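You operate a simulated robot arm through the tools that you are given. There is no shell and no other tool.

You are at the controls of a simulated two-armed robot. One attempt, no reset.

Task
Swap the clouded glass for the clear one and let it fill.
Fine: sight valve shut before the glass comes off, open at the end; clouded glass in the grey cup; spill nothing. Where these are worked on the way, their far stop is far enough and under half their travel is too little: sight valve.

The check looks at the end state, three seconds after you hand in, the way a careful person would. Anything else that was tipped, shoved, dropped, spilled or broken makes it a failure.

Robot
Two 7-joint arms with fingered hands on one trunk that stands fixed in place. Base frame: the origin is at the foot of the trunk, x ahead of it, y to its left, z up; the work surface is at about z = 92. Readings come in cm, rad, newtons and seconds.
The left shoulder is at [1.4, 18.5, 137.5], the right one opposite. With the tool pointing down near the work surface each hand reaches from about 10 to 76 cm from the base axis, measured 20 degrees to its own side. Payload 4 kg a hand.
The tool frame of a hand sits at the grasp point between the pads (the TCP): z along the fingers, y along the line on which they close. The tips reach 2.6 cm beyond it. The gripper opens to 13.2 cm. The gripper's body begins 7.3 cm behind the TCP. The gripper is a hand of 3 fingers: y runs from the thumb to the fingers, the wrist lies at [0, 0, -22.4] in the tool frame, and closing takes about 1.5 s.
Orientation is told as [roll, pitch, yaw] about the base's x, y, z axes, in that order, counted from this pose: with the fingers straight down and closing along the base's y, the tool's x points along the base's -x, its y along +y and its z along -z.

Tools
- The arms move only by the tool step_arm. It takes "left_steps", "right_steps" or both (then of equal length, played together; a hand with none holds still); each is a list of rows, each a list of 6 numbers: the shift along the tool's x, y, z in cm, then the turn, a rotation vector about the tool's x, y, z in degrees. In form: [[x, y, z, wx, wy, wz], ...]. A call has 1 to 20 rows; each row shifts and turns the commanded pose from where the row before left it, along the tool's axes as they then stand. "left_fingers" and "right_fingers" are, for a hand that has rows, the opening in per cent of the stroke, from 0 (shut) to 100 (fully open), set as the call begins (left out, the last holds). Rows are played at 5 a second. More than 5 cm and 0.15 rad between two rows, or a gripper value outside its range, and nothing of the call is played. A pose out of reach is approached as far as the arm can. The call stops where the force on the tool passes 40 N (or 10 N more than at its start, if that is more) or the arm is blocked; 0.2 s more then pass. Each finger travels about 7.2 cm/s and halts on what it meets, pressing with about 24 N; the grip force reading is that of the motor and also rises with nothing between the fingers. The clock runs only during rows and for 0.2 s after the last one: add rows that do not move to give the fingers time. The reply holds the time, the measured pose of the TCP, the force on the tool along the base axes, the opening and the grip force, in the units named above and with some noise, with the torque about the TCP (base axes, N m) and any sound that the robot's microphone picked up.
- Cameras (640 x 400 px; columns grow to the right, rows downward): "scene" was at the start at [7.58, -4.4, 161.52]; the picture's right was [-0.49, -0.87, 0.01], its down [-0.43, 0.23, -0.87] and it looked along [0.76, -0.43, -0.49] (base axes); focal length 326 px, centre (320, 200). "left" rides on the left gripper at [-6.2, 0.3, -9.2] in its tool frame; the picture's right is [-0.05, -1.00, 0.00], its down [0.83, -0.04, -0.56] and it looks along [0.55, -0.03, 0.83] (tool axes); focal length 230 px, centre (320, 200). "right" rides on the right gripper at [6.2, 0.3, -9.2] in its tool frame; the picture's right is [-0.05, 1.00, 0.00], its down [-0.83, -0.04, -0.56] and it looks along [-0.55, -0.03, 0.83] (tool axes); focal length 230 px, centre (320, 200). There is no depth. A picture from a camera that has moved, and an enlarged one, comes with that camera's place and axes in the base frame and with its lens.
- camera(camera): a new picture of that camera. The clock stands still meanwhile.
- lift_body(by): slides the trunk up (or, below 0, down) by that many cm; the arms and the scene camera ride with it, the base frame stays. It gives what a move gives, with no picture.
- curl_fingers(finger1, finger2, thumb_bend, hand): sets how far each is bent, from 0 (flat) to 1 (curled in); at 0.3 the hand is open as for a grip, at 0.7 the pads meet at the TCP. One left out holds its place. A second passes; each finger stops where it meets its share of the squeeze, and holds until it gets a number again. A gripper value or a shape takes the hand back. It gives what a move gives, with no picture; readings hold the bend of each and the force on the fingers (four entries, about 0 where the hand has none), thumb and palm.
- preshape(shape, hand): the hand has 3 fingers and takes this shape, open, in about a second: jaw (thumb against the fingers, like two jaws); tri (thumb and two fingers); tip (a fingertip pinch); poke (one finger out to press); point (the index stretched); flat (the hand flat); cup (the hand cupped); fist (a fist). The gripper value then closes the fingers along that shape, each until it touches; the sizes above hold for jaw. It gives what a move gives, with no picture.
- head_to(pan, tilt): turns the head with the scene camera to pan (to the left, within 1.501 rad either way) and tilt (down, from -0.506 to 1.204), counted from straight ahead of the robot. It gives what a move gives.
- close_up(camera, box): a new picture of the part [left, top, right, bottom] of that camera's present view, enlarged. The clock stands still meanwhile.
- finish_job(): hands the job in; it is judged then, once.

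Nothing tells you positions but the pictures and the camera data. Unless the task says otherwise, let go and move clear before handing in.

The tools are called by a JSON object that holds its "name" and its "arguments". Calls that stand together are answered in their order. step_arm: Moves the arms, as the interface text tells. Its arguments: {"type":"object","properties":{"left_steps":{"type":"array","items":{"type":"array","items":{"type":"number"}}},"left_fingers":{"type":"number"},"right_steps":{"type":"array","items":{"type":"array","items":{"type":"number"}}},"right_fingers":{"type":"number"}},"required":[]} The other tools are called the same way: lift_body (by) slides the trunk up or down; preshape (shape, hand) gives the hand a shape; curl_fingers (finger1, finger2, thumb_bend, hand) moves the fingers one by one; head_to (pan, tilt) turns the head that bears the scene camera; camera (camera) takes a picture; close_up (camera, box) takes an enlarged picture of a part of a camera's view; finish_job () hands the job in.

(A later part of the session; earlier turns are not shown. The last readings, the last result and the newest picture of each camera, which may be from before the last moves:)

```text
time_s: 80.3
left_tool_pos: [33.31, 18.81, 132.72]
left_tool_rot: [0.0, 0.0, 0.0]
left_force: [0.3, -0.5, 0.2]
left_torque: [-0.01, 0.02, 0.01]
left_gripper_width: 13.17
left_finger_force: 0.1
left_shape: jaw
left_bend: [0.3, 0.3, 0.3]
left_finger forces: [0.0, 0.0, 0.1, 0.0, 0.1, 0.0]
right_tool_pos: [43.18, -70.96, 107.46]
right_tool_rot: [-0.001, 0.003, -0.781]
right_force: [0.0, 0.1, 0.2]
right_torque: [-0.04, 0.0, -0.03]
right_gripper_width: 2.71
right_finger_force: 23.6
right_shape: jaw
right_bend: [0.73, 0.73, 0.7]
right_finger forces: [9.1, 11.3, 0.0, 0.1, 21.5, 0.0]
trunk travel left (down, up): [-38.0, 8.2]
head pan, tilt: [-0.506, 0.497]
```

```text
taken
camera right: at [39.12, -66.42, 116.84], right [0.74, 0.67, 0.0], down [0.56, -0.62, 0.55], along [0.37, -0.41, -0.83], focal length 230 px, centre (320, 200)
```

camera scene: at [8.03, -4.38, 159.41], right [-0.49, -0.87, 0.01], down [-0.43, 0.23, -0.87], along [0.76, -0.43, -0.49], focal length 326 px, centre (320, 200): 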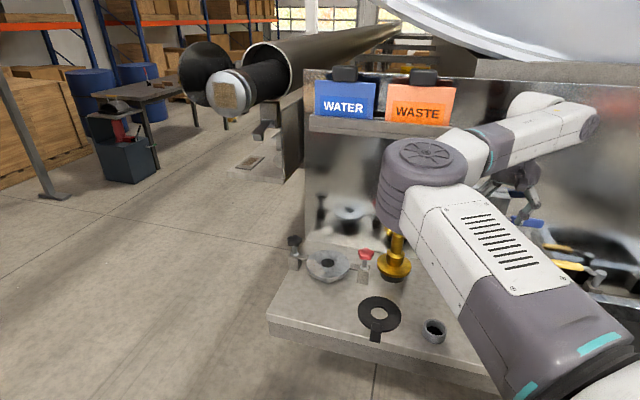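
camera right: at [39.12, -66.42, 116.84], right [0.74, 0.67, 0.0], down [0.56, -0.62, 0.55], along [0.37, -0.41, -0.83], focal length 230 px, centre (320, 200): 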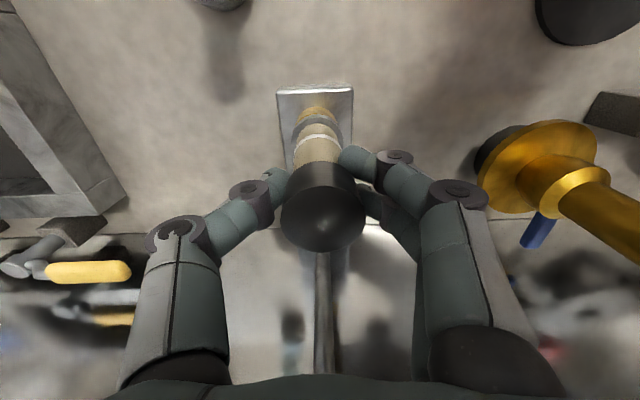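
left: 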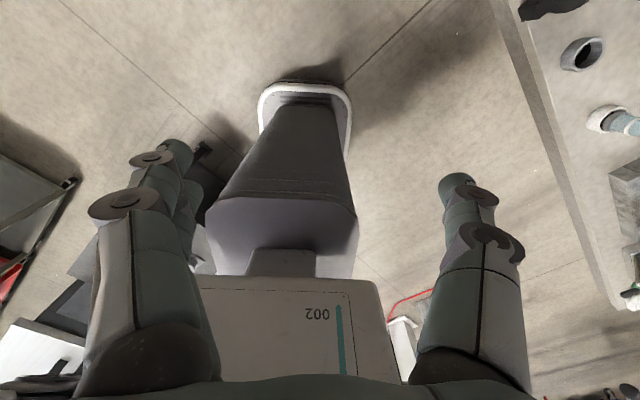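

Good grip just under the cap. Pulling up in small steps.

{"name": "step_arm", "arguments": {"right_steps": [[0, 0, -0.2, 0, 0, 0], [0, 0, -0.2, 0, 0, 0], [0, 0, 0, 0, 0, 0]]}}

{"name": "step_arm", "arguments": {"right_steps": [[0, 0, -0.15, 0, 0, 0], [0, 0, -0.15, 0, 0, 0], [0, 0, 0, 0, 0, 0]]}}

{"name": "camera", "arguments": {"camera": "right"}}

```text
time_s: 81.1
left_tool_pos: [33.42, 18.55, 132.66]
left_tool_rot: [0.001, 0.003, -0.001]
left_force: [-0.6, -0.6, 0.1]
left_torque: [0.0, 0.01, -0.02]
left_gripper_width: 13.17
left_finger_force: 0.1
left_shape: jaw
left_bend: [0.3, 0.3, 0.3]
left_finger forces: [0.0, 0.0, 0.0, 0.0, 0.1, 0.0]
right_tool_pos: [43.28, -71.06, 107.61]
right_tool_rot: [-0.002, 0.008, -0.783]
right_force: [-0.9, -0.3, -16.4]
right_torque: [0.0, 0.01, 0.0]
right_gripper_width: 2.65
right_finger_force: 24.4
right_shape: jaw
right_bend: [0.73, 0.73, 0.7]
right_finger forces: [8.9, 10.6, 0.0, 0.1, 19.8, 0.1]
trunk travel left (down, up): [-38.0, 8.2]
head pan, tilt: [-0.506, 0.497]
```

```text
time_s: 81.9
left_tool_pos: [33.42, 18.5, 132.65]
left_tool_rot: [0.001, 0.001, 0.001]
left_force: [0.5, -0.7, 0.5]
left_torque: [-0.01, 0.0, 0.03]
left_gripper_width: 13.19
left_finger_force: 0.0
left_shape: jaw
left_bend: [0.3, 0.3, 0.3]
left_finger forces: [0.1, 0.0, 0.0, 0.0, 0.0, 0.1]
right_tool_pos: [43.37, -71.03, 107.99]
right_tool_rot: [0.0, 0.006, -0.782]
right_force: [0.4, 0.2, -19.2]
right_torque: [0.06, -0.02, 0.01]
right_gripper_width: 2.42
right_finger_force: 24.2
right_shape: jaw
right_bend: [0.72, 0.73, 0.7]
right_finger forces: [8.8, 9.9, 0.1, 0.0, 18.0, 0.0]
trunk travel left (down, up): [-38.0, 8.2]
head pan, tilt: [-0.506, 0.497]
```

```text
taken
camera right: at [39.23, -66.53, 117.36], right [0.74, 0.67, 0.0], down [0.56, -0.62, 0.55], along [0.37, -0.41, -0.84], focal length 230 px, centre (320, 200)
```

right: 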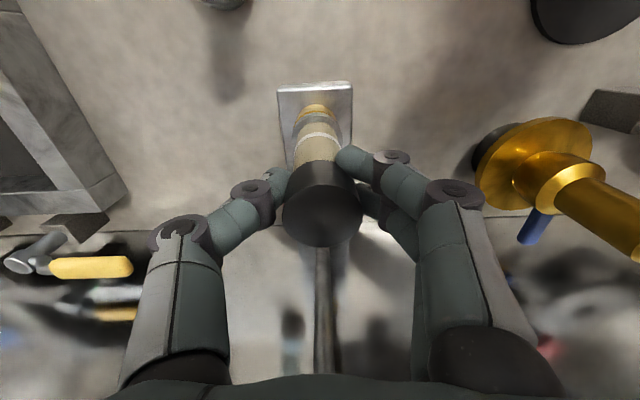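

{"name": "step_arm", "arguments": {"right_steps": [[0, 0, -0.2, 0, 0, 0], [0, 0, -0.2, 0, 0, 0], [0, 0, 0, 0, 0, 0]]}}

{"name": "step_arm", "arguments": {"right_steps": [[0, 0, -0.2, 0, 0, 0], [0, 0, -0.2, 0, 0, 0], [0, 0, 0, 0, 0, 0]]}}

{"name": "camera", "arguments": {"camera": "right"}}

```text
time_s: 82.7
left_tool_pos: [33.48, 18.55, 132.73]
left_tool_rot: [0.002, 0.001, 0.0]
left_force: [0.0, 0.8, 0.0]
left_torque: [0.01, 0.02, 0.01]
left_gripper_width: 13.19
left_finger_force: 0.1
left_shape: jaw
left_bend: [0.3, 0.3, 0.3]
left_finger forces: [0.1, 0.1, 0.1, 0.0, 0.1, 0.1]
right_tool_pos: [43.23, -71.2, 108.3]
right_tool_rot: [0.001, 0.007, -0.78]
right_force: [-1.0, -0.8, -21.5]
right_torque: [0.06, 0.01, -0.03]
right_gripper_width: 2.35
right_finger_force: 23.8
right_shape: jaw
right_bend: [0.72, 0.73, 0.7]
right_finger forces: [8.1, 9.8, 0.0, 0.0, 17.1, 0.1]
trunk travel left (down, up): [-38.0, 8.2]
head pan, tilt: [-0.506, 0.497]
```

```text
time_s: 83.5
left_tool_pos: [33.42, 18.44, 132.8]
left_tool_rot: [0.0, 0.002, 0.0]
left_force: [1.0, 0.3, 0.1]
left_torque: [0.02, 0.04, 0.02]
left_gripper_width: 13.19
left_finger_force: 0.0
left_shape: jaw
left_bend: [0.3, 0.3, 0.3]
left_finger forces: [0.0, 0.0, 0.0, 0.0, 0.0, 0.1]
right_tool_pos: [43.28, -71.05, 108.92]
right_tool_rot: [0.001, 0.007, -0.783]
right_force: [-0.2, -0.1, -23.0]
right_torque: [0.02, 0.03, -0.03]
right_gripper_width: 2.29
right_finger_force: 23.8
right_shape: jaw
right_bend: [0.72, 0.73, 0.7]
right_finger forces: [7.7, 9.9, 0.0, 0.1, 16.6, 0.0]
trunk travel left (down, up): [-38.0, 8.2]
head pan, tilt: [-0.506, 0.497]
```

```text
taken
camera right: at [39.2, -66.52, 118.14], right [0.74, 0.67, 0.0], down [0.56, -0.62, 0.55], along [0.37, -0.41, -0.84], focal length 230 px, centre (320, 200)
```

right: 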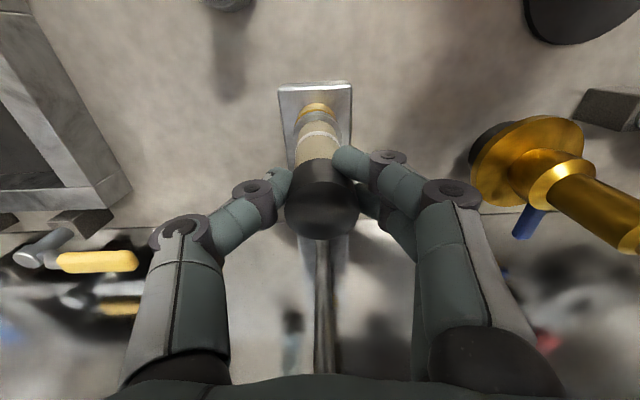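

{"name": "step_arm", "arguments": {"right_steps": [[0, 0, -0.2, 0, 0, 0], [0, 0, -0.2, 0, 0, 0], [0, 0, 0, 0, 0, 0]]}}

{"name": "step_arm", "arguments": {"right_steps": [[0, 0, -0.2, 0, 0, 0], [0, 0, -0.2, 0, 0, 0], [0, 0, 0, 0, 0, 0]]}}

{"name": "camera", "arguments": {"camera": "right"}}

```text
time_s: 84.3
left_tool_pos: [33.35, 18.41, 132.76]
left_tool_rot: [0.001, 0.002, 0.0]
left_force: [0.4, 0.0, 0.8]
left_torque: [-0.01, 0.0, 0.01]
left_gripper_width: 13.2
left_finger_force: 0.1
left_shape: jaw
left_bend: [0.3, 0.3, 0.3]
left_finger forces: [0.1, 0.1, 0.0, 0.0, 0.0, 0.0]
right_tool_pos: [43.34, -71.19, 109.3]
right_tool_rot: [-0.001, 0.007, -0.781]
right_force: [-2.1, 1.4, -21.9]
right_torque: [0.08, 0.04, 0.04]
right_gripper_width: 2.24
right_finger_force: 24.5
right_shape: jaw
right_bend: [0.72, 0.73, 0.7]
right_finger forces: [7.3, 9.9, 0.0, 0.0, 16.5, 0.0]
trunk travel left (down, up): [-38.0, 8.2]
head pan, tilt: [-0.506, 0.497]
```

```text
time_s: 85.1
left_tool_pos: [33.31, 18.53, 132.7]
left_tool_rot: [-0.001, 0.001, 0.002]
left_force: [0.2, -0.5, -0.3]
left_torque: [0.01, 0.0, 0.04]
left_gripper_width: 13.22
left_finger_force: 0.1
left_shape: jaw
left_bend: [0.3, 0.3, 0.3]
left_finger forces: [0.0, 0.1, 0.1, 0.0, 0.0, 0.0]
right_tool_pos: [43.27, -71.12, 109.68]
right_tool_rot: [-0.002, 0.004, -0.783]
right_force: [-1.2, 0.6, -21.0]
right_torque: [0.04, 0.06, 0.01]
right_gripper_width: 2.24
right_finger_force: 24.0
right_shape: jaw
right_bend: [0.73, 0.72, 0.7]
right_finger forces: [7.4, 10.2, 0.0, 0.1, 16.4, 0.0]
trunk travel left (down, up): [-38.0, 8.2]
head pan, tilt: [-0.506, 0.497]
```

```text
taken
camera right: at [39.21, -66.53, 118.98], right [0.74, 0.67, 0.0], down [0.56, -0.62, 0.55], along [0.37, -0.41, -0.84], focal length 230 px, centre (320, 200)
```

right: 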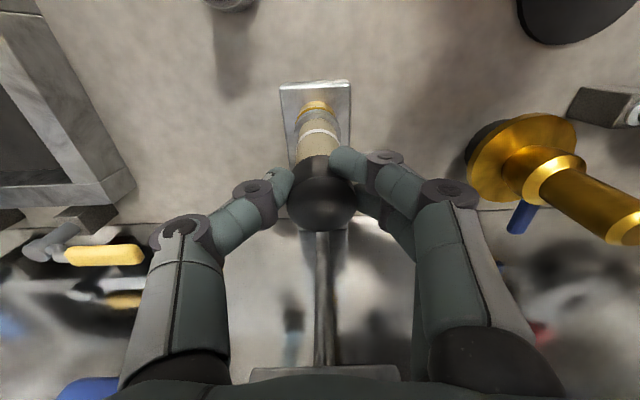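

{"name": "step_arm", "arguments": {"right_steps": [[0, 0, -0.2, 0, 0, 0], [0, 0, -0.2, 0, 0, 0], [0, 0, 0, 0, 0, 0]]}}

{"name": "step_arm", "arguments": {"right_steps": [[0, 0, -0.2, 0, 0, 0], [0, 0, -0.2, 0, 0, 0], [0, 0, 0, 0, 0, 0]]}}

{"name": "close_up", "arguments": {"camera": "right", "box": [230, 60, 410, 260]}}

```text
time_s: 85.9
left_tool_pos: [33.37, 18.67, 132.72]
left_tool_rot: [0.002, 0.0, 0.0]
left_force: [0.1, 0.4, 0.3]
left_torque: [-0.01, -0.01, -0.02]
left_gripper_width: 13.23
left_finger_force: 0.1
left_shape: jaw
left_bend: [0.3, 0.3, 0.3]
left_finger forces: [0.0, 0.0, 0.0, 0.1, 0.1, 0.0]
right_tool_pos: [43.15, -70.98, 110.02]
right_tool_rot: [-0.001, 0.006, -0.782]
right_force: [-4.0, 1.1, -18.1]
right_torque: [0.07, 0.08, -0.05]
right_gripper_width: 2.12
right_finger_force: 23.8
right_shape: jaw
right_bend: [0.74, 0.72, 0.7]
right_finger forces: [5.1, 12.0, 0.0, 0.0, 15.4, 0.0]
trunk travel left (down, up): [-38.0, 8.2]
head pan, tilt: [-0.506, 0.497]
```

```text
time_s: 86.7
left_tool_pos: [33.27, 18.59, 132.66]
left_tool_rot: [0.001, 0.001, 0.001]
left_force: [-0.5, 0.6, -0.9]
left_torque: [0.04, 0.02, 0.03]
left_gripper_width: 13.19
left_finger_force: 0.1
left_shape: jaw
left_bend: [0.3, 0.3, 0.3]
left_finger forces: [0.0, 0.0, 0.0, 0.0, 0.1, 0.1]
right_tool_pos: [43.2, -71.13, 110.49]
right_tool_rot: [0.001, 0.004, -0.781]
right_force: [-5.6, 2.7, -17.6]
right_torque: [0.07, 0.2, -0.06]
right_gripper_width: 2.03
right_finger_force: 23.5
right_shape: jaw
right_bend: [0.75, 0.71, 0.7]
right_finger forces: [2.2, 12.2, 0.0, 0.0, 15.7, 0.0]
trunk travel left (down, up): [-38.0, 8.2]
head pan, tilt: [-0.506, 0.497]
```

```text
2.00 times, centred on (320, 160) of right
camera zoom: at [39.08, -66.51, 119.85], right [0.74, 0.67, 0.0], down [0.56, -0.62, 0.55], along [0.37, -0.41, -0.83], focal length 460 px, centre (320, 280)
```

zoom: 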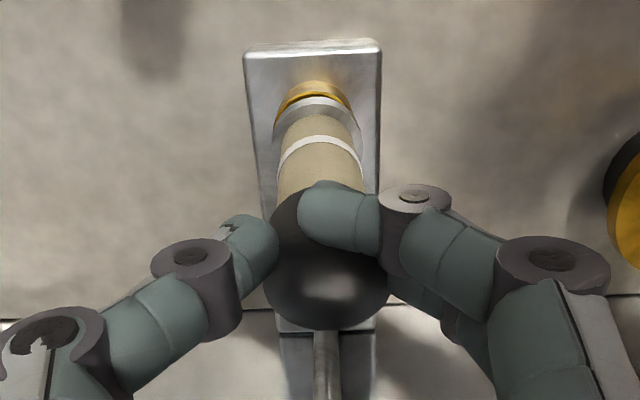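

The lip doesn't hold; a straight pull tops out near 22 N. Since rotation is free, I'll test whether it unscrews over more turns: gripping the cap from above allows ~200° strokes. First I open, settle height, and swing the hand clockwise.

{"name": "step_arm", "arguments": {"right_steps": [[0, 0, 0.3, 0, 0, 0], [0, 0, 0, 0, 0, 0]]}}

{"name": "step_arm", "arguments": {"right_steps": [[0, 0, 0, 0, 0, 0], [0, 0, 0, 0, 0, 0], [0, 0, 0, 0, 0, 0], [0, 0, 0, 0, 0, 8], [0, 0, 0, 0, 0, 8], [0, 0, 0, 0, 0, 8], [0, 0, 0, 0, 0, 8], [0, 0, 0, 0, 0, 0]], "right_fingers": 42}}

{"name": "camera", "arguments": {"camera": "right"}}

```text
time_s: 87.3
left_tool_pos: [33.28, 18.82, 132.81]
left_tool_rot: [-0.001, -0.001, -0.001]
left_force: [0.0, 0.5, -0.1]
left_torque: [-0.01, 0.01, -0.01]
left_gripper_width: 13.2
left_finger_force: 0.0
left_shape: jaw
left_bend: [0.3, 0.3, 0.3]
left_finger forces: [0.0, 0.0, 0.1, 0.1, 0.0, 0.1]
right_tool_pos: [43.29, -71.08, 110.41]
right_tool_rot: [-0.001, 0.001, -0.783]
right_force: [-7.0, 2.3, -5.7]
right_torque: [0.08, 0.15, -0.1]
right_gripper_width: 2.11
right_finger_force: 23.8
right_shape: jaw
right_bend: [0.75, 0.72, 0.7]
right_finger forces: [2.7, 13.1, 0.0, 0.0, 18.0, 0.0]
trunk travel left (down, up): [-38.0, 8.2]
head pan, tilt: [-0.506, 0.497]
```

```text
time_s: 89.1
left_tool_pos: [33.29, 18.73, 132.65]
left_tool_rot: [-0.001, 0.001, 0.002]
left_force: [-0.4, 0.1, -1.2]
left_torque: [0.01, 0.0, 0.0]
left_gripper_width: 13.16
left_finger_force: 0.0
left_shape: jaw
left_bend: [0.3, 0.3, 0.3]
left_finger forces: [0.0, 0.0, 0.0, 0.0, 0.0, 0.0]
right_tool_pos: [43.08, -70.91, 110.35]
right_tool_rot: [-0.003, 0.004, -1.342]
right_force: [0.3, 0.5, -0.1]
right_torque: [0.0, -0.02, 0.04]
right_gripper_width: 5.49
right_finger_force: 0.0
right_shape: jaw
right_bend: [0.73, 0.73, 0.7]
right_finger forces: [0.0, 0.0, 0.1, 0.0, 0.0, 0.0]
trunk travel left (down, up): [-38.0, 8.2]
head pan, tilt: [-0.506, 0.497]
```

```text
taken
camera right: at [42.12, -64.82, 119.63], right [0.98, 0.18, 0.0], down [0.15, -0.82, 0.55], along [0.1, -0.54, -0.83], focal length 230 px, centre (320, 200)
```

right: 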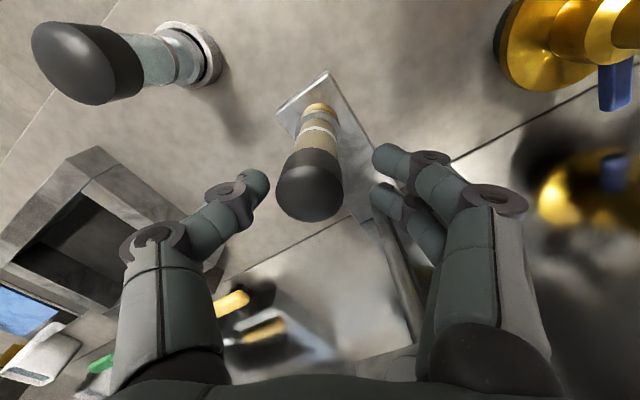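

I'll centre on the glass, grip mid-tube, apply a light upward pull, and turn ~90° counter-clockwise: if it's threaded, the pull tension should relax.

{"name": "step_arm", "arguments": {"right_steps": [[0, -0.4, 0, 0, 0, 8], [0, 0, 1.5, 0, 0, 8], [0, 0, 1.5, 0, 0, 0], [0, 0, 0, 0, 0, 0]]}}

{"name": "step_arm", "arguments": {"right_steps": [[0, 0, 0, 0, 0, 0], [0, 0, 0, 0, 0, 0], [0, 0, 0, 0, 0, 0], [0, 0, 0, 0, 0, 0], [0, 0, 0, 0, 0, 0], [0, 0, 0, 0, 0, 0]], "right_fingers": 0}}

{"name": "step_arm", "arguments": {"right_steps": [[0, 0, -0.25, 0, 0, 0], [0, 0, 0, 0, 0, 0]]}}

{"name": "step_arm", "arguments": {"right_steps": [[0, 0, 0, 0, 0, -8], [0, 0, 0, 0, 0, -8], [0, 0, 0, 0, 0, -8]]}}

{"name": "step_arm", "arguments": {"right_steps": [[0, 0, 0, 0, 0, -8], [0, 0, 0, 0, 0, -8], [0, 0, 0, 0, 0, -8]]}}

{"name": "step_arm", "arguments": {"right_steps": [[0, 0, 0, 0, 0, -8], [0, 0, 0, 0, 0, -8], [0, 0, 0, 0, 0, -8]]}}

```text
time_s: 90.1
left_tool_pos: [33.24, 18.74, 132.75]
left_tool_rot: [0.0, 0.0, -0.001]
left_force: [-0.4, -0.7, -0.1]
left_torque: [0.03, 0.02, -0.01]
left_gripper_width: 13.16
left_finger_force: 0.0
left_shape: jaw
left_bend: [0.3, 0.3, 0.3]
left_finger forces: [0.0, 0.0, 0.0, 0.1, 0.1, 0.0]
right_tool_pos: [42.72, -70.88, 107.49]
right_tool_rot: [-0.002, 0.003, -1.621]
right_force: [-0.3, 0.6, -0.2]
right_torque: [-0.02, -0.02, -0.01]
right_gripper_width: 5.47
right_finger_force: 0.0
right_shape: jaw
right_bend: [0.73, 0.73, 0.7]
right_finger forces: [0.0, 0.0, 0.1, 0.1, 0.0, 0.1]
trunk travel left (down, up): [-38.0, 8.2]
head pan, tilt: [-0.506, 0.497]
```

```text
time_s: 91.5
left_tool_pos: [33.26, 18.74, 132.67]
left_tool_rot: [-0.001, 0.001, -0.001]
left_force: [-0.3, 0.0, 0.0]
left_torque: [-0.03, -0.01, -0.01]
left_gripper_width: 13.18
left_finger_force: 0.1
left_shape: jaw
left_bend: [0.3, 0.3, 0.3]
left_finger forces: [0.1, 0.1, 0.2, 0.1, 0.1, 0.1]
right_tool_pos: [42.78, -70.91, 107.36]
right_tool_rot: [-0.001, 0.002, -1.619]
right_force: [1.6, -0.6, -0.1]
right_torque: [0.02, -0.03, 0.04]
right_gripper_width: 2.5
right_finger_force: 23.8
right_shape: jaw
right_bend: [0.72, 0.73, 0.7]
right_finger forces: [9.8, 11.2, 0.0, 0.1, 21.1, 0.0]
trunk travel left (down, up): [-38.0, 8.2]
head pan, tilt: [-0.506, 0.497]
```

```text
time_s: 92.1
left_tool_pos: [33.29, 18.7, 132.65]
left_tool_rot: [0.001, 0.0, -0.001]
left_force: [-0.3, 0.0, 0.5]
left_torque: [0.03, 0.0, 0.0]
left_gripper_width: 13.17
left_finger_force: 0.1
left_shape: jaw
left_bend: [0.3, 0.3, 0.3]
left_finger forces: [0.0, 0.0, 0.0, 0.1, 0.0, 0.0]
right_tool_pos: [42.86, -70.99, 107.41]
right_tool_rot: [-0.003, 0.004, -1.621]
right_force: [0.8, 0.4, -10.0]
right_torque: [0.03, -0.04, 0.02]
right_gripper_width: 2.41
right_finger_force: 24.3
right_shape: jaw
right_bend: [0.72, 0.73, 0.7]
right_finger forces: [9.3, 10.9, 0.1, 0.0, 20.3, 0.0]
trunk travel left (down, up): [-38.0, 8.2]
head pan, tilt: [-0.506, 0.497]
```

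```text
time_s: 92.9
left_tool_pos: [33.26, 18.67, 132.62]
left_tool_rot: [0.001, 0.0, 0.0]
left_force: [0.2, 0.5, -0.4]
left_torque: [0.0, -0.01, -0.01]
left_gripper_width: 13.19
left_finger_force: 0.0
left_shape: jaw
left_bend: [0.3, 0.3, 0.3]
left_finger forces: [0.1, 0.1, 0.0, 0.0, 0.0, 0.0]
right_tool_pos: [42.88, -71.1, 107.58]
right_tool_rot: [-0.002, 0.005, -1.198]
right_force: [-0.2, -1.2, -9.3]
right_torque: [-0.03, 0.09, 0.0]
right_gripper_width: 2.42
right_finger_force: 23.9
right_shape: jaw
right_bend: [0.72, 0.73, 0.7]
right_finger forces: [9.1, 10.6, 0.0, 0.1, 20.7, 0.1]
trunk travel left (down, up): [-38.0, 8.2]
head pan, tilt: [-0.506, 0.497]
```

```text
time_s: 93.7
left_tool_pos: [33.19, 18.76, 132.7]
left_tool_rot: [0.001, 0.001, 0.0]
left_force: [0.2, -0.4, -0.6]
left_torque: [0.02, 0.05, -0.04]
left_gripper_width: 13.2
left_finger_force: 0.0
left_shape: jaw
left_bend: [0.3, 0.3, 0.3]
left_finger forces: [0.0, 0.0, 0.0, 0.0, 0.1, 0.1]
right_tool_pos: [42.72, -71.08, 107.51]
right_tool_rot: [0.0, 0.003, -0.782]
right_force: [-0.6, -0.1, -1.5]
right_torque: [-0.07, 0.08, 0.01]
right_gripper_width: 2.4
right_finger_force: 24.1
right_shape: jaw
right_bend: [0.72, 0.73, 0.7]
right_finger forces: [9.7, 11.3, 0.0, 0.0, 22.2, 0.1]
trunk travel left (down, up): [-38.0, 8.2]
head pan, tilt: [-0.506, 0.497]
```

```text
time_s: 94.5
left_tool_pos: [33.37, 18.63, 132.78]
left_tool_rot: [0.001, 0.001, 0.0]
left_force: [0.0, -1.2, -0.6]
left_torque: [-0.01, 0.04, -0.03]
left_gripper_width: 13.18
left_finger_force: 0.1
left_shape: jaw
left_bend: [0.3, 0.3, 0.3]
left_finger forces: [0.0, 0.1, 0.0, 0.0, 0.0, 0.0]
right_tool_pos: [42.81, -71.14, 107.54]
right_tool_rot: [0.002, 0.004, -0.361]
right_force: [-2.0, -2.7, -1.9]
right_torque: [-0.17, 0.1, -0.04]
right_gripper_width: 2.43
right_finger_force: 23.9
right_shape: jaw
right_bend: [0.72, 0.73, 0.7]
right_finger forces: [9.8, 11.4, 0.0, 0.0, 23.7, 0.0]
trunk travel left (down, up): [-38.0, 8.2]
head pan, tilt: [-0.506, 0.497]
```

Tension dropped from -10 N to about -1.9 N — the glass's weight — so it seems released. Lifting gently.

{"name": "step_arm", "arguments": {"right_steps": [[0, 0, -0.3, 0, 0, 0], [0, 0, -0.3, 0, 0, 0], [0, 0, 0, 0, 0, 0]]}}

{"name": "camera", "arguments": {"camera": "right"}}

```text
time_s: 95.3
left_tool_pos: [33.16, 18.74, 132.77]
left_tool_rot: [0.0, -0.001, 0.001]
left_force: [-0.6, -0.5, 0.5]
left_torque: [-0.04, -0.02, -0.01]
left_gripper_width: 13.2
left_finger_force: 0.0
left_shape: jaw
left_bend: [0.3, 0.3, 0.3]
left_finger forces: [0.1, 0.1, 0.0, 0.0, 0.0, 0.1]
right_tool_pos: [42.81, -71.14, 108.24]
right_tool_rot: [0.001, 0.004, -0.363]
right_force: [0.1, -1.4, -1.8]
right_torque: [-0.19, 0.13, -0.01]
right_gripper_width: 2.43
right_finger_force: 23.9
right_shape: jaw
right_bend: [0.72, 0.73, 0.7]
right_finger forces: [10.2, 11.2, 0.1, 0.1, 23.3, 0.1]
trunk travel left (down, up): [-38.0, 8.2]
head pan, tilt: [-0.506, 0.497]
```

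```text
taken
camera right: at [37.22, -68.52, 117.49], right [0.4, 0.92, 0.0], down [0.76, -0.34, 0.55], along [0.51, -0.22, -0.83], focal length 230 px, centre (320, 200)
```

right: 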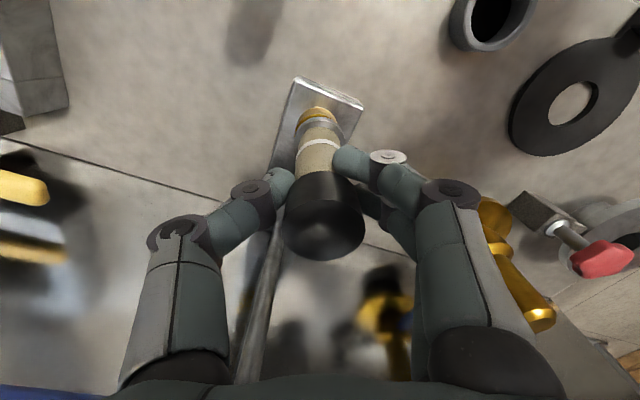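

It's free — the glass rises at just its own weight. Continuing straight up to clear the socket.

{"name": "step_arm", "arguments": {"right_steps": [[0, 0, -0.6, 0, 0, 0], [0, 0, -0.8, 0, 0, 0], [0, 0, -0.8, 0, 0, 0], [0, 0, -0.8, 0, 0, 0], [0, 0, -1, 0, 0, 0], [0, 0, -1, 0, 0, 0], [0, 0, 0, 0, 0, 0]]}}

{"name": "camera", "arguments": {"camera": "right"}}

{"name": "camera", "arguments": {"camera": "scene"}}

```text
time_s: 96.9
left_tool_pos: [33.24, 18.69, 132.74]
left_tool_rot: [0.0, 0.0, -0.001]
left_force: [0.2, 0.2, 0.6]
left_torque: [0.0, 0.03, -0.01]
left_gripper_width: 13.15
left_finger_force: 0.0
left_shape: jaw
left_bend: [0.3, 0.3, 0.3]
left_finger forces: [0.0, 0.0, 0.1, 0.1, 0.1, 0.0]
right_tool_pos: [42.69, -70.97, 113.08]
right_tool_rot: [0.0, 0.003, -0.363]
right_force: [-1.0, 0.3, -1.1]
right_torque: [-0.01, 0.01, 0.04]
right_gripper_width: 2.42
right_finger_force: 24.0
right_shape: jaw
right_bend: [0.72, 0.73, 0.7]
right_finger forces: [10.5, 11.7, 0.0, 0.0, 22.5, 0.0]
trunk travel left (down, up): [-38.0, 8.2]
head pan, tilt: [-0.506, 0.497]
```

```text
taken
camera right: at [37.16, -68.52, 122.49], right [0.4, 0.92, 0.0], down [0.76, -0.34, 0.55], along [0.51, -0.22, -0.83], focal length 230 px, centre (320, 200)
```

right: 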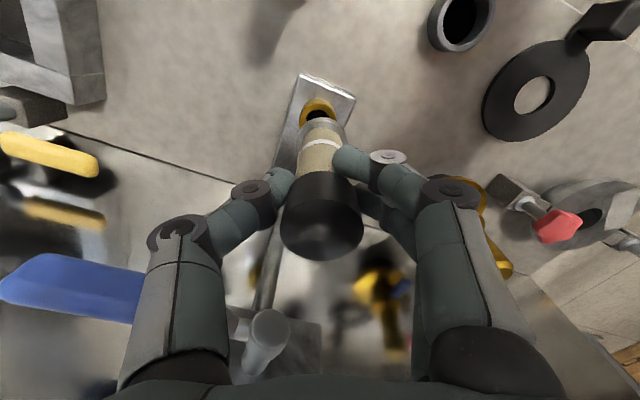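

```text
taken
camera scene: at [8.03, -4.43, 159.4], right [-0.49, -0.87, 0.01], down [-0.43, 0.23, -0.87], along [0.76, -0.43, -0.49], focal length 326 px, centre (320, 200)
```

scene: 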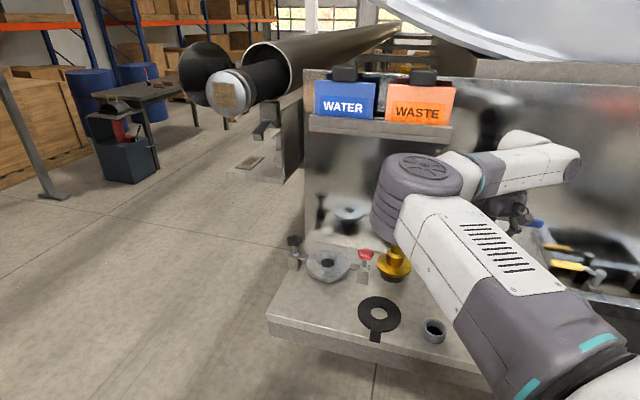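

Out cleanly, socket visible below. Carrying it over to above the grey cup.

{"name": "step_arm", "arguments": {"right_steps": [[2.1, 3.5, 0, 0, 0, 0], [2.1, 3.5, 0, 0, 0, 0], [2.1, 3.5, 0, 0, 0, 0], [2.1, 3.5, 0, 0, 0, 0], [0, 0, 0, 0, 0, 0], [0, 0, 0, 0, 0, 0]]}}

{"name": "camera", "arguments": {"camera": "right"}}

{"name": "camera", "arguments": {"camera": "scene"}}

```text
time_s: 98.3
left_tool_pos: [33.32, 18.61, 132.82]
left_tool_rot: [0.001, 0.001, 0.0]
left_force: [-0.6, 0.0, 0.4]
left_torque: [0.01, 0.0, 0.03]
left_gripper_width: 13.19
left_finger_force: 0.0
left_shape: jaw
left_bend: [0.3, 0.3, 0.3]
left_finger forces: [0.0, 0.0, 0.0, 0.0, 0.0, 0.1]
right_tool_pos: [39.75, -55.02, 113.11]
right_tool_rot: [0.002, 0.003, -0.363]
right_force: [-0.2, -0.8, -1.0]
right_torque: [0.03, 0.01, 0.0]
right_gripper_width: 2.42
right_finger_force: 23.6
right_shape: jaw
right_bend: [0.72, 0.73, 0.7]
right_finger forces: [10.3, 11.6, 0.0, 0.0, 22.0, 0.1]
trunk travel left (down, up): [-38.0, 8.2]
head pan, tilt: [-0.506, 0.497]
```

```text
taken
camera right: at [34.15, -52.58, 122.41], right [0.4, 0.92, 0.0], down [0.76, -0.34, 0.55], along [0.51, -0.22, -0.83], focal length 230 px, centre (320, 200)
```

right: 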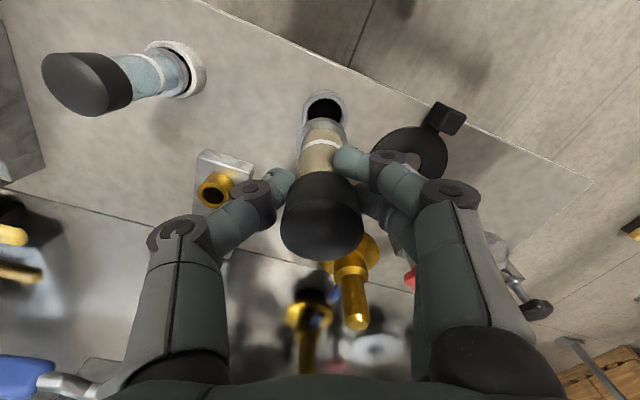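

```text
taken
camera scene: at [8.03, -4.5, 159.4], right [-0.49, -0.87, 0.01], down [-0.43, 0.23, -0.87], along [0.76, -0.43, -0.49], focal length 326 px, centre (320, 200)
```

scene: 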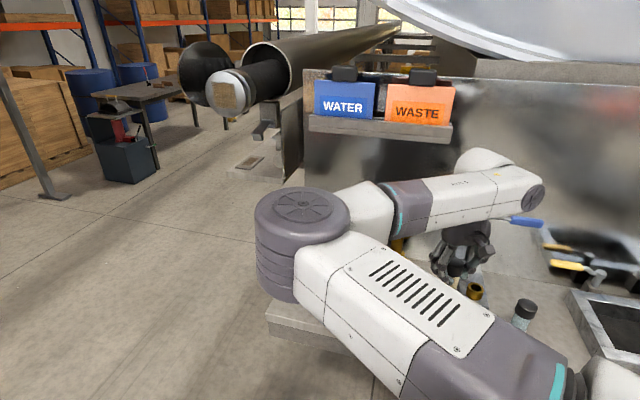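

Zooming to measure the cup's centre relative to the glass.

{"name": "close_up", "arguments": {"camera": "right", "box": [270, 70, 380, 170]}}

```text
4.00 times, centred on (325, 120) of right
camera zoom: at [34.15, -52.58, 122.41], right [0.4, 0.92, 0.0], down [0.76, -0.34, 0.55], along [0.51, -0.22, -0.83], focal length 920 px, centre (300, 520)
```

zoom: 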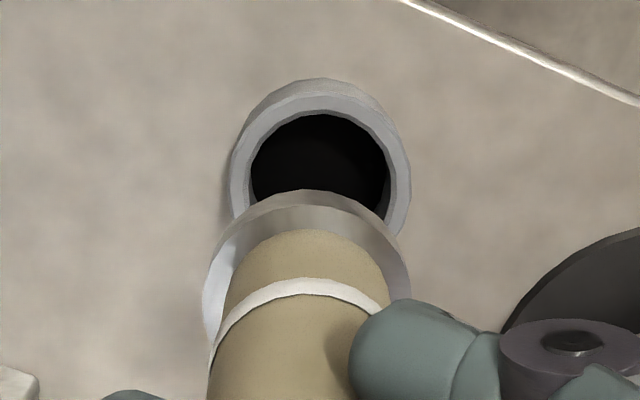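

The cup centre is about 0.5 cm to the hand's left of the glass axis. Adjusting and descending part way, then re-checking.

{"name": "step_arm", "arguments": {"right_steps": [[-0.2, 0.55, 0, 0, 0, 0], [0, 0, 2, 0, 0, 0], [0, 0, 1.8, 0, 0, 0], [0, 0, 0, 0, 0, 0]]}}

{"name": "close_up", "arguments": {"camera": "right", "box": [270, 70, 380, 170]}}

{"name": "close_up", "arguments": {"camera": "scene", "box": [400, 220, 520, 340]}}

```text
time_s: 99.3
left_tool_pos: [33.26, 18.73, 132.67]
left_tool_rot: [-0.002, -0.001, 0.0]
left_force: [-0.3, 0.7, 0.2]
left_torque: [0.0, 0.03, 0.0]
left_gripper_width: 13.2
left_finger_force: 0.0
left_shape: jaw
left_bend: [0.3, 0.3, 0.3]
left_finger forces: [0.1, 0.0, 0.1, 0.0, 0.0, 0.0]
right_tool_pos: [40.22, -54.58, 109.32]
right_tool_rot: [0.001, 0.004, -0.365]
right_force: [-0.7, -0.1, -1.5]
right_torque: [0.02, 0.01, -0.02]
right_gripper_width: 2.43
right_finger_force: 24.0
right_shape: jaw
right_bend: [0.72, 0.73, 0.7]
right_finger forces: [10.3, 11.7, 0.0, 0.0, 21.9, 0.1]
trunk travel left (down, up): [-38.0, 8.2]
head pan, tilt: [-0.506, 0.497]
```

```text
4.00 times, centred on (325, 120) of right
camera zoom: at [34.6, -52.09, 118.72], right [0.4, 0.92, 0.0], down [0.76, -0.34, 0.55], along [0.51, -0.22, -0.83], focal length 920 px, centre (300, 520)
```

zoom: 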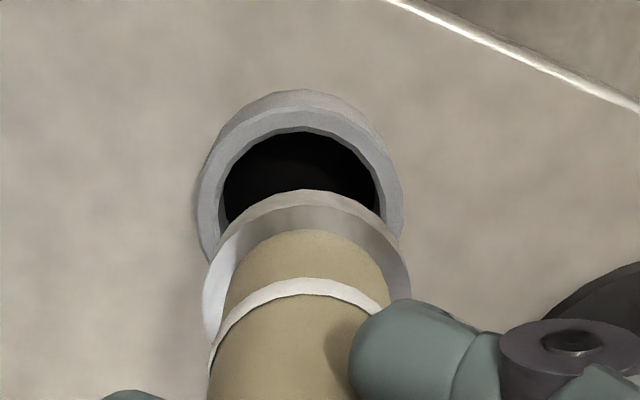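

```text
3.33 times, centred on (460, 280) of scene
camera zoom: at [8.01, -4.38, 159.41], right [-0.49, -0.87, 0.01], down [-0.43, 0.23, -0.87], along [0.76, -0.43, -0.49], focal length 1087 px, centre (-147, -67)
```

zoom: 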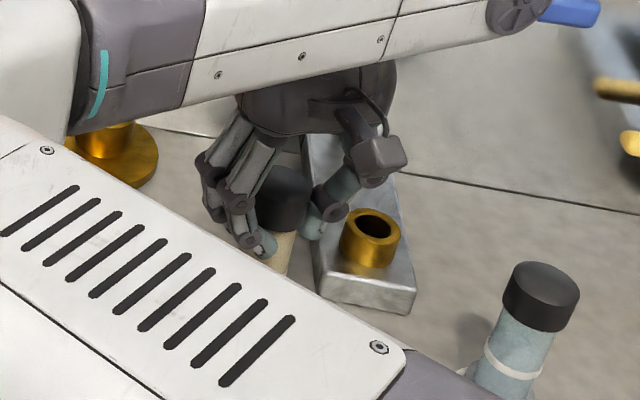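

Alignment is within a few mm of the cup centre. Lowering slowly.

{"name": "step_arm", "arguments": {"right_steps": [[-0.1, 0, 1, 0, 0, 0], [0, 0, 0.8, 0, 0, 0], [0, 0, 0.6, 0, 0, 0], [0, 0, 0, 0, 0, 0]]}}

{"name": "close_up", "arguments": {"camera": "right", "box": [270, 70, 380, 170]}}

```text
time_s: 100.3
left_tool_pos: [33.3, 18.86, 132.67]
left_tool_rot: [0.0, 0.0, 0.0]
left_force: [0.5, 0.2, 0.5]
left_torque: [-0.01, -0.02, 0.01]
left_gripper_width: 13.21
left_finger_force: 0.1
left_shape: jaw
left_bend: [0.3, 0.3, 0.3]
left_finger forces: [0.0, 0.0, 0.1, 0.0, 0.0, 0.0]
right_tool_pos: [40.35, -54.49, 107.05]
right_tool_rot: [0.002, 0.005, -0.362]
right_force: [-0.2, 0.1, -0.9]
right_torque: [0.01, 0.04, -0.04]
right_gripper_width: 2.44
right_finger_force: 23.5
right_shape: jaw
right_bend: [0.72, 0.73, 0.7]
right_finger forces: [10.3, 11.7, 0.0, 0.1, 21.8, 0.0]
trunk travel left (down, up): [-38.0, 8.2]
head pan, tilt: [-0.506, 0.497]
```

```text
4.00 times, centred on (325, 120) of right
camera zoom: at [34.75, -52.09, 116.35], right [0.4, 0.92, 0.0], down [0.76, -0.34, 0.55], along [0.51, -0.22, -0.83], focal length 920 px, centre (300, 520)
```

zoom: 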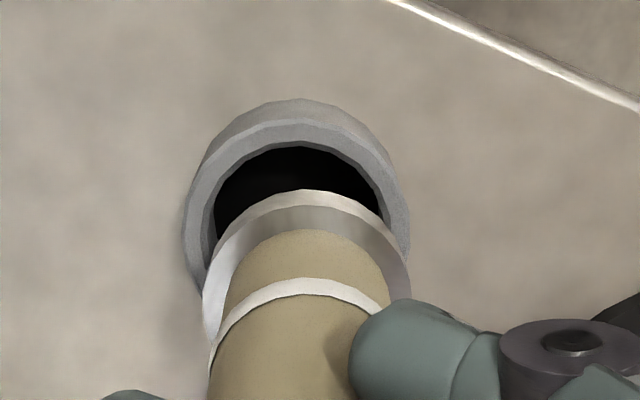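

{"name": "step_arm", "arguments": {"right_steps": [[-0.12, -0.18, 0.8, 0, 0, 0], [0, 0, 0.8, 0, 0, 0], [0, 0, 0.6, 0, 0, 0], [0, 0, 0, 0, 0, 0]]}}

{"name": "close_up", "arguments": {"camera": "right", "box": [270, 70, 380, 170]}}

```text
time_s: 101.3
left_tool_pos: [33.28, 18.73, 132.66]
left_tool_rot: [0.0, 0.002, 0.0]
left_force: [0.3, -0.7, 0.6]
left_torque: [-0.01, 0.02, 0.0]
left_gripper_width: 13.21
left_finger_force: 0.1
left_shape: jaw
left_bend: [0.3, 0.3, 0.3]
left_finger forces: [0.1, 0.0, 0.0, 0.0, 0.0, 0.1]
right_tool_pos: [40.28, -54.72, 104.73]
right_tool_rot: [0.001, 0.002, -0.363]
right_force: [-0.1, -0.7, -1.9]
right_torque: [0.04, 0.0, -0.02]
right_gripper_width: 2.43
right_finger_force: 23.9
right_shape: jaw
right_bend: [0.72, 0.73, 0.7]
right_finger forces: [10.3, 11.7, 0.1, 0.0, 21.9, 0.0]
trunk travel left (down, up): [-38.0, 8.2]
head pan, tilt: [-0.506, 0.497]
```

```text
4.00 times, centred on (325, 120) of right
camera zoom: at [34.82, -52.25, 114.16], right [0.4, 0.92, 0.0], down [0.76, -0.34, 0.55], along [0.51, -0.22, -0.83], focal length 920 px, centre (300, 520)
```

zoom: 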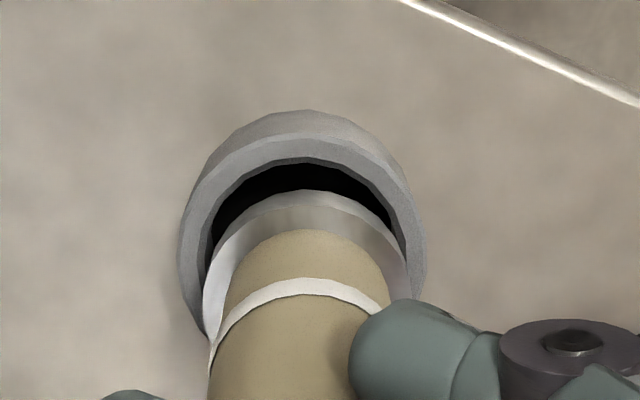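

Aligned. Continuing down in small steps until contact.

{"name": "step_arm", "arguments": {"right_steps": [[0, 0, 0.4, 0, 0, 0], [0, 0, 0.4, 0, 0, 0], [0, 0, 0, 0, 0, 0]]}}

{"name": "step_arm", "arguments": {"right_steps": [[0, 0, 0.4, 0, 0, 0], [0, 0, 0.4, 0, 0, 0], [0, 0, 0, 0, 0, 0]]}}

{"name": "close_up", "arguments": {"camera": "right", "box": [270, 70, 380, 170]}}

```text
time_s: 102.1
left_tool_pos: [33.15, 18.95, 132.87]
left_tool_rot: [-0.003, -0.001, -0.001]
left_force: [-0.3, 0.1, -0.3]
left_torque: [0.0, -0.01, -0.01]
left_gripper_width: 13.2
left_finger_force: 0.1
left_shape: jaw
left_bend: [0.3, 0.3, 0.3]
left_finger forces: [0.0, 0.0, 0.0, 0.0, 0.0, 0.1]
right_tool_pos: [40.36, -54.68, 104.44]
right_tool_rot: [0.002, -0.002, -0.362]
right_force: [-2.6, 1.7, 17.3]
right_torque: [-0.02, 0.04, 0.0]
right_gripper_width: 2.45
right_finger_force: 24.4
right_shape: jaw
right_bend: [0.72, 0.73, 0.71]
right_finger forces: [13.0, 13.9, 0.1, 0.0, 26.2, 0.1]
trunk travel left (down, up): [-38.0, 8.2]
head pan, tilt: [-0.506, 0.497]
```

```text
time_s: 102.8
left_tool_pos: [33.16, 19.01, 132.73]
left_tool_rot: [-0.002, -0.002, 0.003]
left_force: [-0.3, 0.3, -0.4]
left_torque: [0.03, 0.03, -0.01]
left_gripper_width: 13.22
left_finger_force: 0.0
left_shape: jaw
left_bend: [0.3, 0.3, 0.3]
left_finger forces: [0.1, 0.1, 0.1, 0.1, 0.1, 0.0]
right_tool_pos: [40.73, -54.9, 104.09]
right_tool_rot: [-0.005, -0.013, -0.366]
right_force: [-3.0, 2.5, 30.1]
right_torque: [0.07, 0.07, 0.03]
right_gripper_width: 2.81
right_finger_force: 24.5
right_shape: jaw
right_bend: [0.73, 0.74, 0.72]
right_finger forces: [16.6, 13.7, 0.1, 0.0, 26.9, 0.0]
trunk travel left (down, up): [-38.0, 8.2]
head pan, tilt: [-0.506, 0.497]
stopped in row 3 (right hand): the force on the tool passed its limit at 43 N (the readings are from after the stop); the commanded pose is now the measured one
```

```text
4.00 times, centred on (325, 120) of right
camera zoom: at [34.92, -52.28, 113.32], right [0.41, 0.91, 0.0], down [0.75, -0.33, 0.57], along [0.52, -0.23, -0.82], focal length 920 px, centre (300, 520)
```

zoom: 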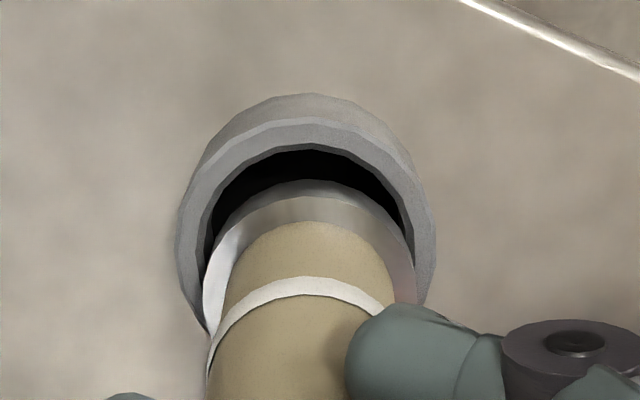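

It has bottomed out (contact at TCP z≈104.5) and I pressed a bit too far; relaxing now and checking how it sits.

{"name": "step_arm", "arguments": {"right_steps": [[0, 0, -0.4, 0, 0, 0], [0, 0, 0, 0, 0, 0]]}}

{"name": "camera", "arguments": {"camera": "right"}}

{"name": "close_up", "arguments": {"camera": "right", "box": [270, 70, 380, 170]}}

```text
time_s: 103.4
left_tool_pos: [33.15, 19.0, 132.75]
left_tool_rot: [-0.001, 0.0, 0.0]
left_force: [-0.9, -0.5, 0.1]
left_torque: [0.0, 0.02, 0.0]
left_gripper_width: 13.18
left_finger_force: 0.1
left_shape: jaw
left_bend: [0.3, 0.3, 0.3]
left_finger forces: [0.0, 0.0, 0.0, 0.0, 0.1, 0.0]
right_tool_pos: [40.61, -54.71, 104.13]
right_tool_rot: [-0.001, -0.007, -0.364]
right_force: [-1.2, 0.9, 14.4]
right_torque: [0.05, 0.05, 0.0]
right_gripper_width: 2.78
right_finger_force: 23.7
right_shape: jaw
right_bend: [0.73, 0.74, 0.72]
right_finger forces: [13.3, 13.3, 0.0, 0.0, 25.2, 0.1]
trunk travel left (down, up): [-38.0, 8.2]
head pan, tilt: [-0.506, 0.497]
```

```text
taken
camera right: at [34.86, -52.19, 113.43], right [0.4, 0.91, 0.0], down [0.76, -0.33, 0.56], along [0.51, -0.23, -0.83], focal length 230 px, centre (320, 200)
```

right: 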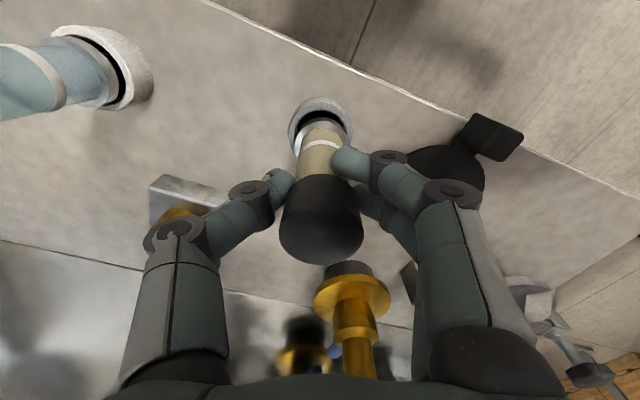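

```text
4.00 times, centred on (325, 120) of right
camera zoom: at [34.86, -52.19, 113.43], right [0.4, 0.91, 0.0], down [0.76, -0.33, 0.56], along [0.51, -0.23, -0.83], focal length 920 px, centre (300, 520)
```

zoom: 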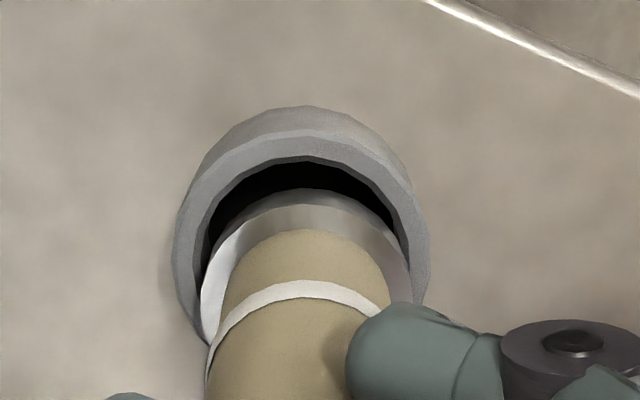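

The height matches how the clear glass sat in its cup, so it is seated. Easing off the last pressure and releasing.

{"name": "step_arm", "arguments": {"right_steps": [[0, 0, -0.25, 0, 0, 0], [0, 0, 0, 0, 0, 0]]}}

{"name": "step_arm", "arguments": {"right_steps": [[0, 0, 0, 0, 0, 0], [0, 0, 0, 0, 0, 0], [0, 0, 0, 0, 0, 0]], "right_fingers": 30}}

{"name": "camera", "arguments": {"camera": "right"}}

```text
time_s: 104.0
left_tool_pos: [33.13, 18.79, 132.72]
left_tool_rot: [0.001, -0.001, -0.001]
left_force: [-0.1, -0.1, 0.3]
left_torque: [-0.01, -0.02, 0.01]
left_gripper_width: 13.19
left_finger_force: 0.0
left_shape: jaw
left_bend: [0.3, 0.3, 0.3]
left_finger forces: [0.0, 0.0, 0.0, 0.0, 0.1, 0.1]
right_tool_pos: [40.5, -54.83, 104.28]
right_tool_rot: [0.0, -0.004, -0.366]
right_force: [-0.9, -0.5, 2.9]
right_torque: [0.02, 0.03, 0.0]
right_gripper_width: 2.69
right_finger_force: 23.8
right_shape: jaw
right_bend: [0.73, 0.74, 0.71]
right_finger forces: [11.8, 12.2, 0.0, 0.0, 22.9, 0.0]
trunk travel left (down, up): [-38.0, 8.2]
head pan, tilt: [-0.506, 0.497]
```

```text
time_s: 104.8
left_tool_pos: [33.22, 18.85, 132.72]
left_tool_rot: [-0.002, 0.0, 0.0]
left_force: [0.1, 0.8, -0.3]
left_torque: [0.01, 0.01, -0.03]
left_gripper_width: 13.18
left_finger_force: 0.0
left_shape: jaw
left_bend: [0.3, 0.3, 0.3]
left_finger forces: [0.0, 0.1, 0.0, 0.1, 0.0, 0.0]
right_tool_pos: [40.63, -54.83, 104.23]
right_tool_rot: [0.0, -0.002, -0.366]
right_force: [0.2, 0.9, -0.8]
right_torque: [-0.01, -0.03, 0.01]
right_gripper_width: 3.93
right_finger_force: 0.1
right_shape: jaw
right_bend: [0.74, 0.74, 0.7]
right_finger forces: [0.1, 0.1, 0.0, 0.0, 0.0, 0.0]
trunk travel left (down, up): [-38.0, 8.2]
head pan, tilt: [-0.506, 0.497]
```

```text
taken
camera right: at [34.95, -52.29, 113.54], right [0.4, 0.91, 0.0], down [0.76, -0.34, 0.56], along [0.51, -0.23, -0.83], focal length 230 px, centre (320, 200)
```

right: 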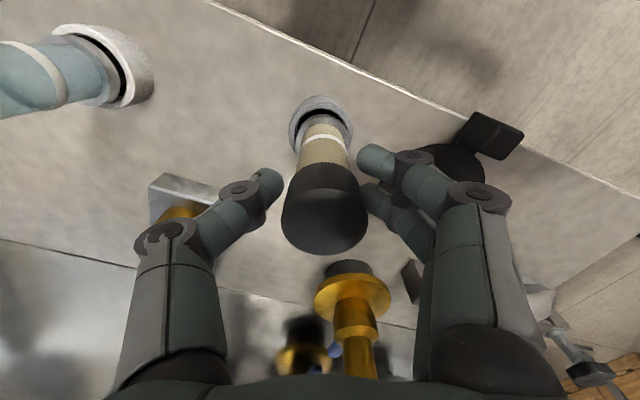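

It stands upright. Opening fully and rising clear, then viewing the result.

{"name": "step_arm", "arguments": {"right_steps": [[0, 0, 0, 0, 0, 0], [0, 0, 0, 0, 0, 0], [0, 0, -2, 0, 0, 0], [0, 0, -4, 0, 0, 0], [0, 0, -4, 0, 0, 0], [0, 0, -4, 0, 0, 0], [0, 0, -2, 0, 0, 0], [0, 0, 0, 0, 0, 0]], "right_fingers": 48}}

{"name": "camera", "arguments": {"camera": "right"}}

{"name": "camera", "arguments": {"camera": "scene"}}

```text
time_s: 106.6
left_tool_pos: [33.39, 18.78, 132.68]
left_tool_rot: [-0.002, 0.001, 0.0]
left_force: [0.1, 1.3, 0.5]
left_torque: [0.0, 0.03, 0.0]
left_gripper_width: 13.19
left_finger_force: 0.0
left_shape: jaw
left_bend: [0.3, 0.3, 0.3]
left_finger forces: [0.0, 0.1, 0.1, 0.0, 0.0, 0.1]
right_tool_pos: [40.27, -54.86, 120.21]
right_tool_rot: [-0.001, -0.005, -0.366]
right_force: [-0.7, 0.3, 0.0]
right_torque: [0.0, 0.02, 0.01]
right_gripper_width: 6.26
right_finger_force: 0.1
right_shape: jaw
right_bend: [0.73, 0.73, 0.7]
right_finger forces: [0.0, 0.0, 0.1, 0.1, 0.1, 0.0]
trunk travel left (down, up): [-38.0, 8.2]
head pan, tilt: [-0.506, 0.497]
```

```text
taken
camera right: at [34.73, -52.26, 129.59], right [0.4, 0.91, 0.0], down [0.76, -0.34, 0.56], along [0.51, -0.23, -0.83], focal length 230 px, centre (320, 200)
```

right: 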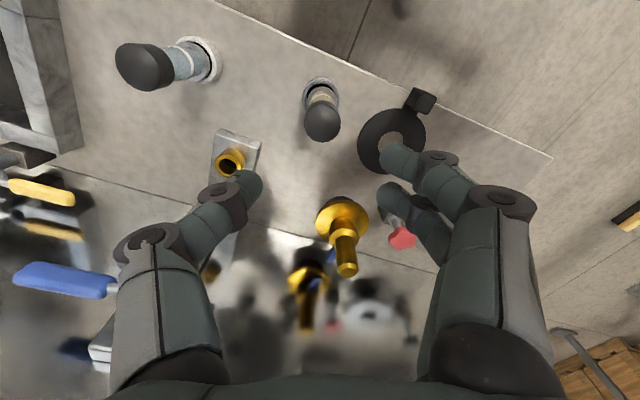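

```text
taken
camera scene: at [8.03, -4.4, 159.4], right [-0.49, -0.87, 0.01], down [-0.43, 0.23, -0.87], along [0.76, -0.43, -0.49], focal length 326 px, centre (320, 200)
```

scene: 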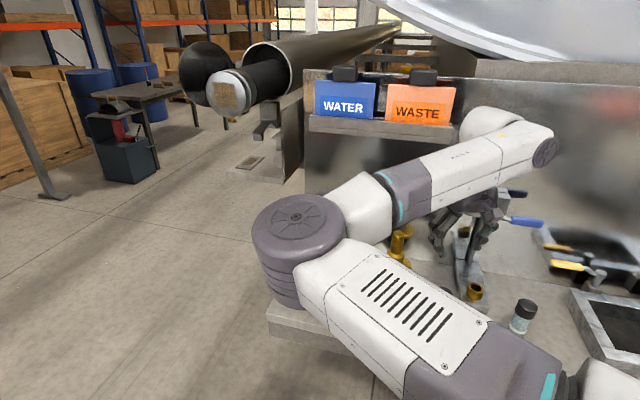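

The clouded glass stands in the grey cup. I'll look into the open socket for any slots before fetching the clear glass.

{"name": "close_up", "arguments": {"camera": "right", "box": [200, 120, 280, 190]}}

{"name": "close_up", "arguments": {"camera": "scene", "box": [450, 260, 500, 310]}}

{"name": "close_up", "arguments": {"camera": "right", "box": [280, 60, 360, 150]}}

```text
5.71 times, centred on (240, 155) of right
camera zoom: at [34.73, -52.26, 129.59], right [0.4, 0.91, 0.0], down [0.76, -0.34, 0.56], along [0.51, -0.23, -0.83], focal length 1315 px, centre (777, 457)
```

zoom: 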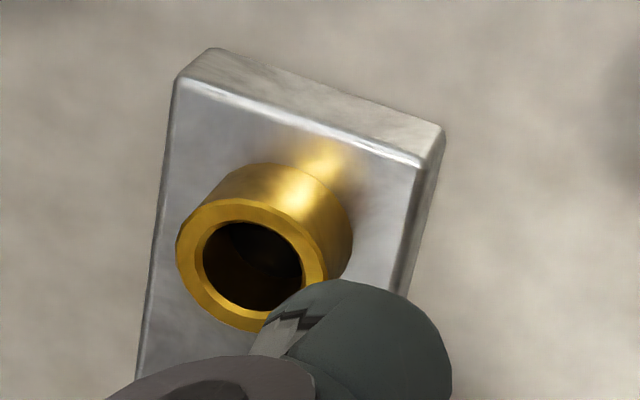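

```text
8.00 times, centred on (475, 285) of scene
camera zoom: at [8.03, -4.4, 159.4], right [-0.49, -0.87, 0.01], down [-0.43, 0.23, -0.87], along [0.76, -0.43, -0.49], focal length 2609 px, centre (-920, -480)
```

zoom: 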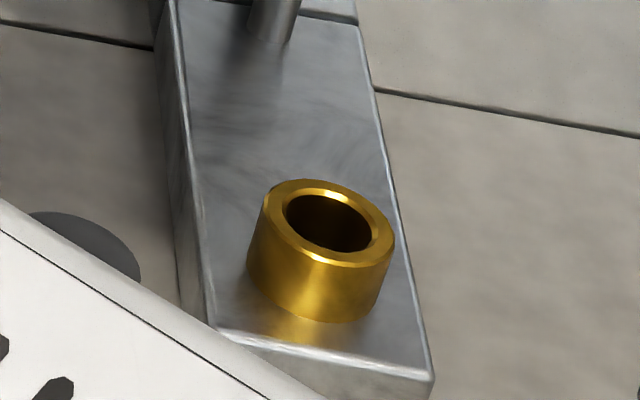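

```text
4.44 times, centred on (320, 105) of right
camera zoom: at [34.73, -52.26, 129.59], right [0.4, 0.91, 0.0], down [0.76, -0.34, 0.56], along [0.51, -0.23, -0.83], focal length 1022 px, centre (320, 622)
```

zoom: 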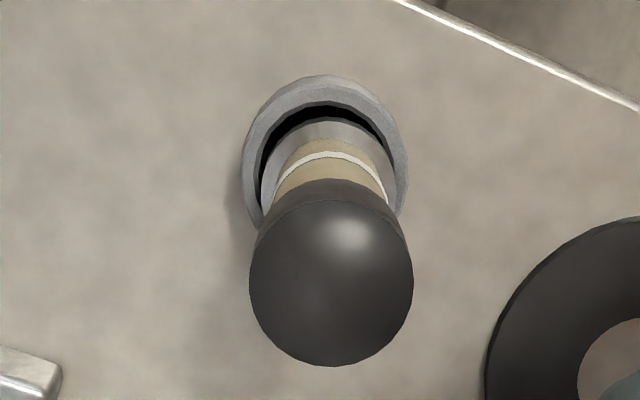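

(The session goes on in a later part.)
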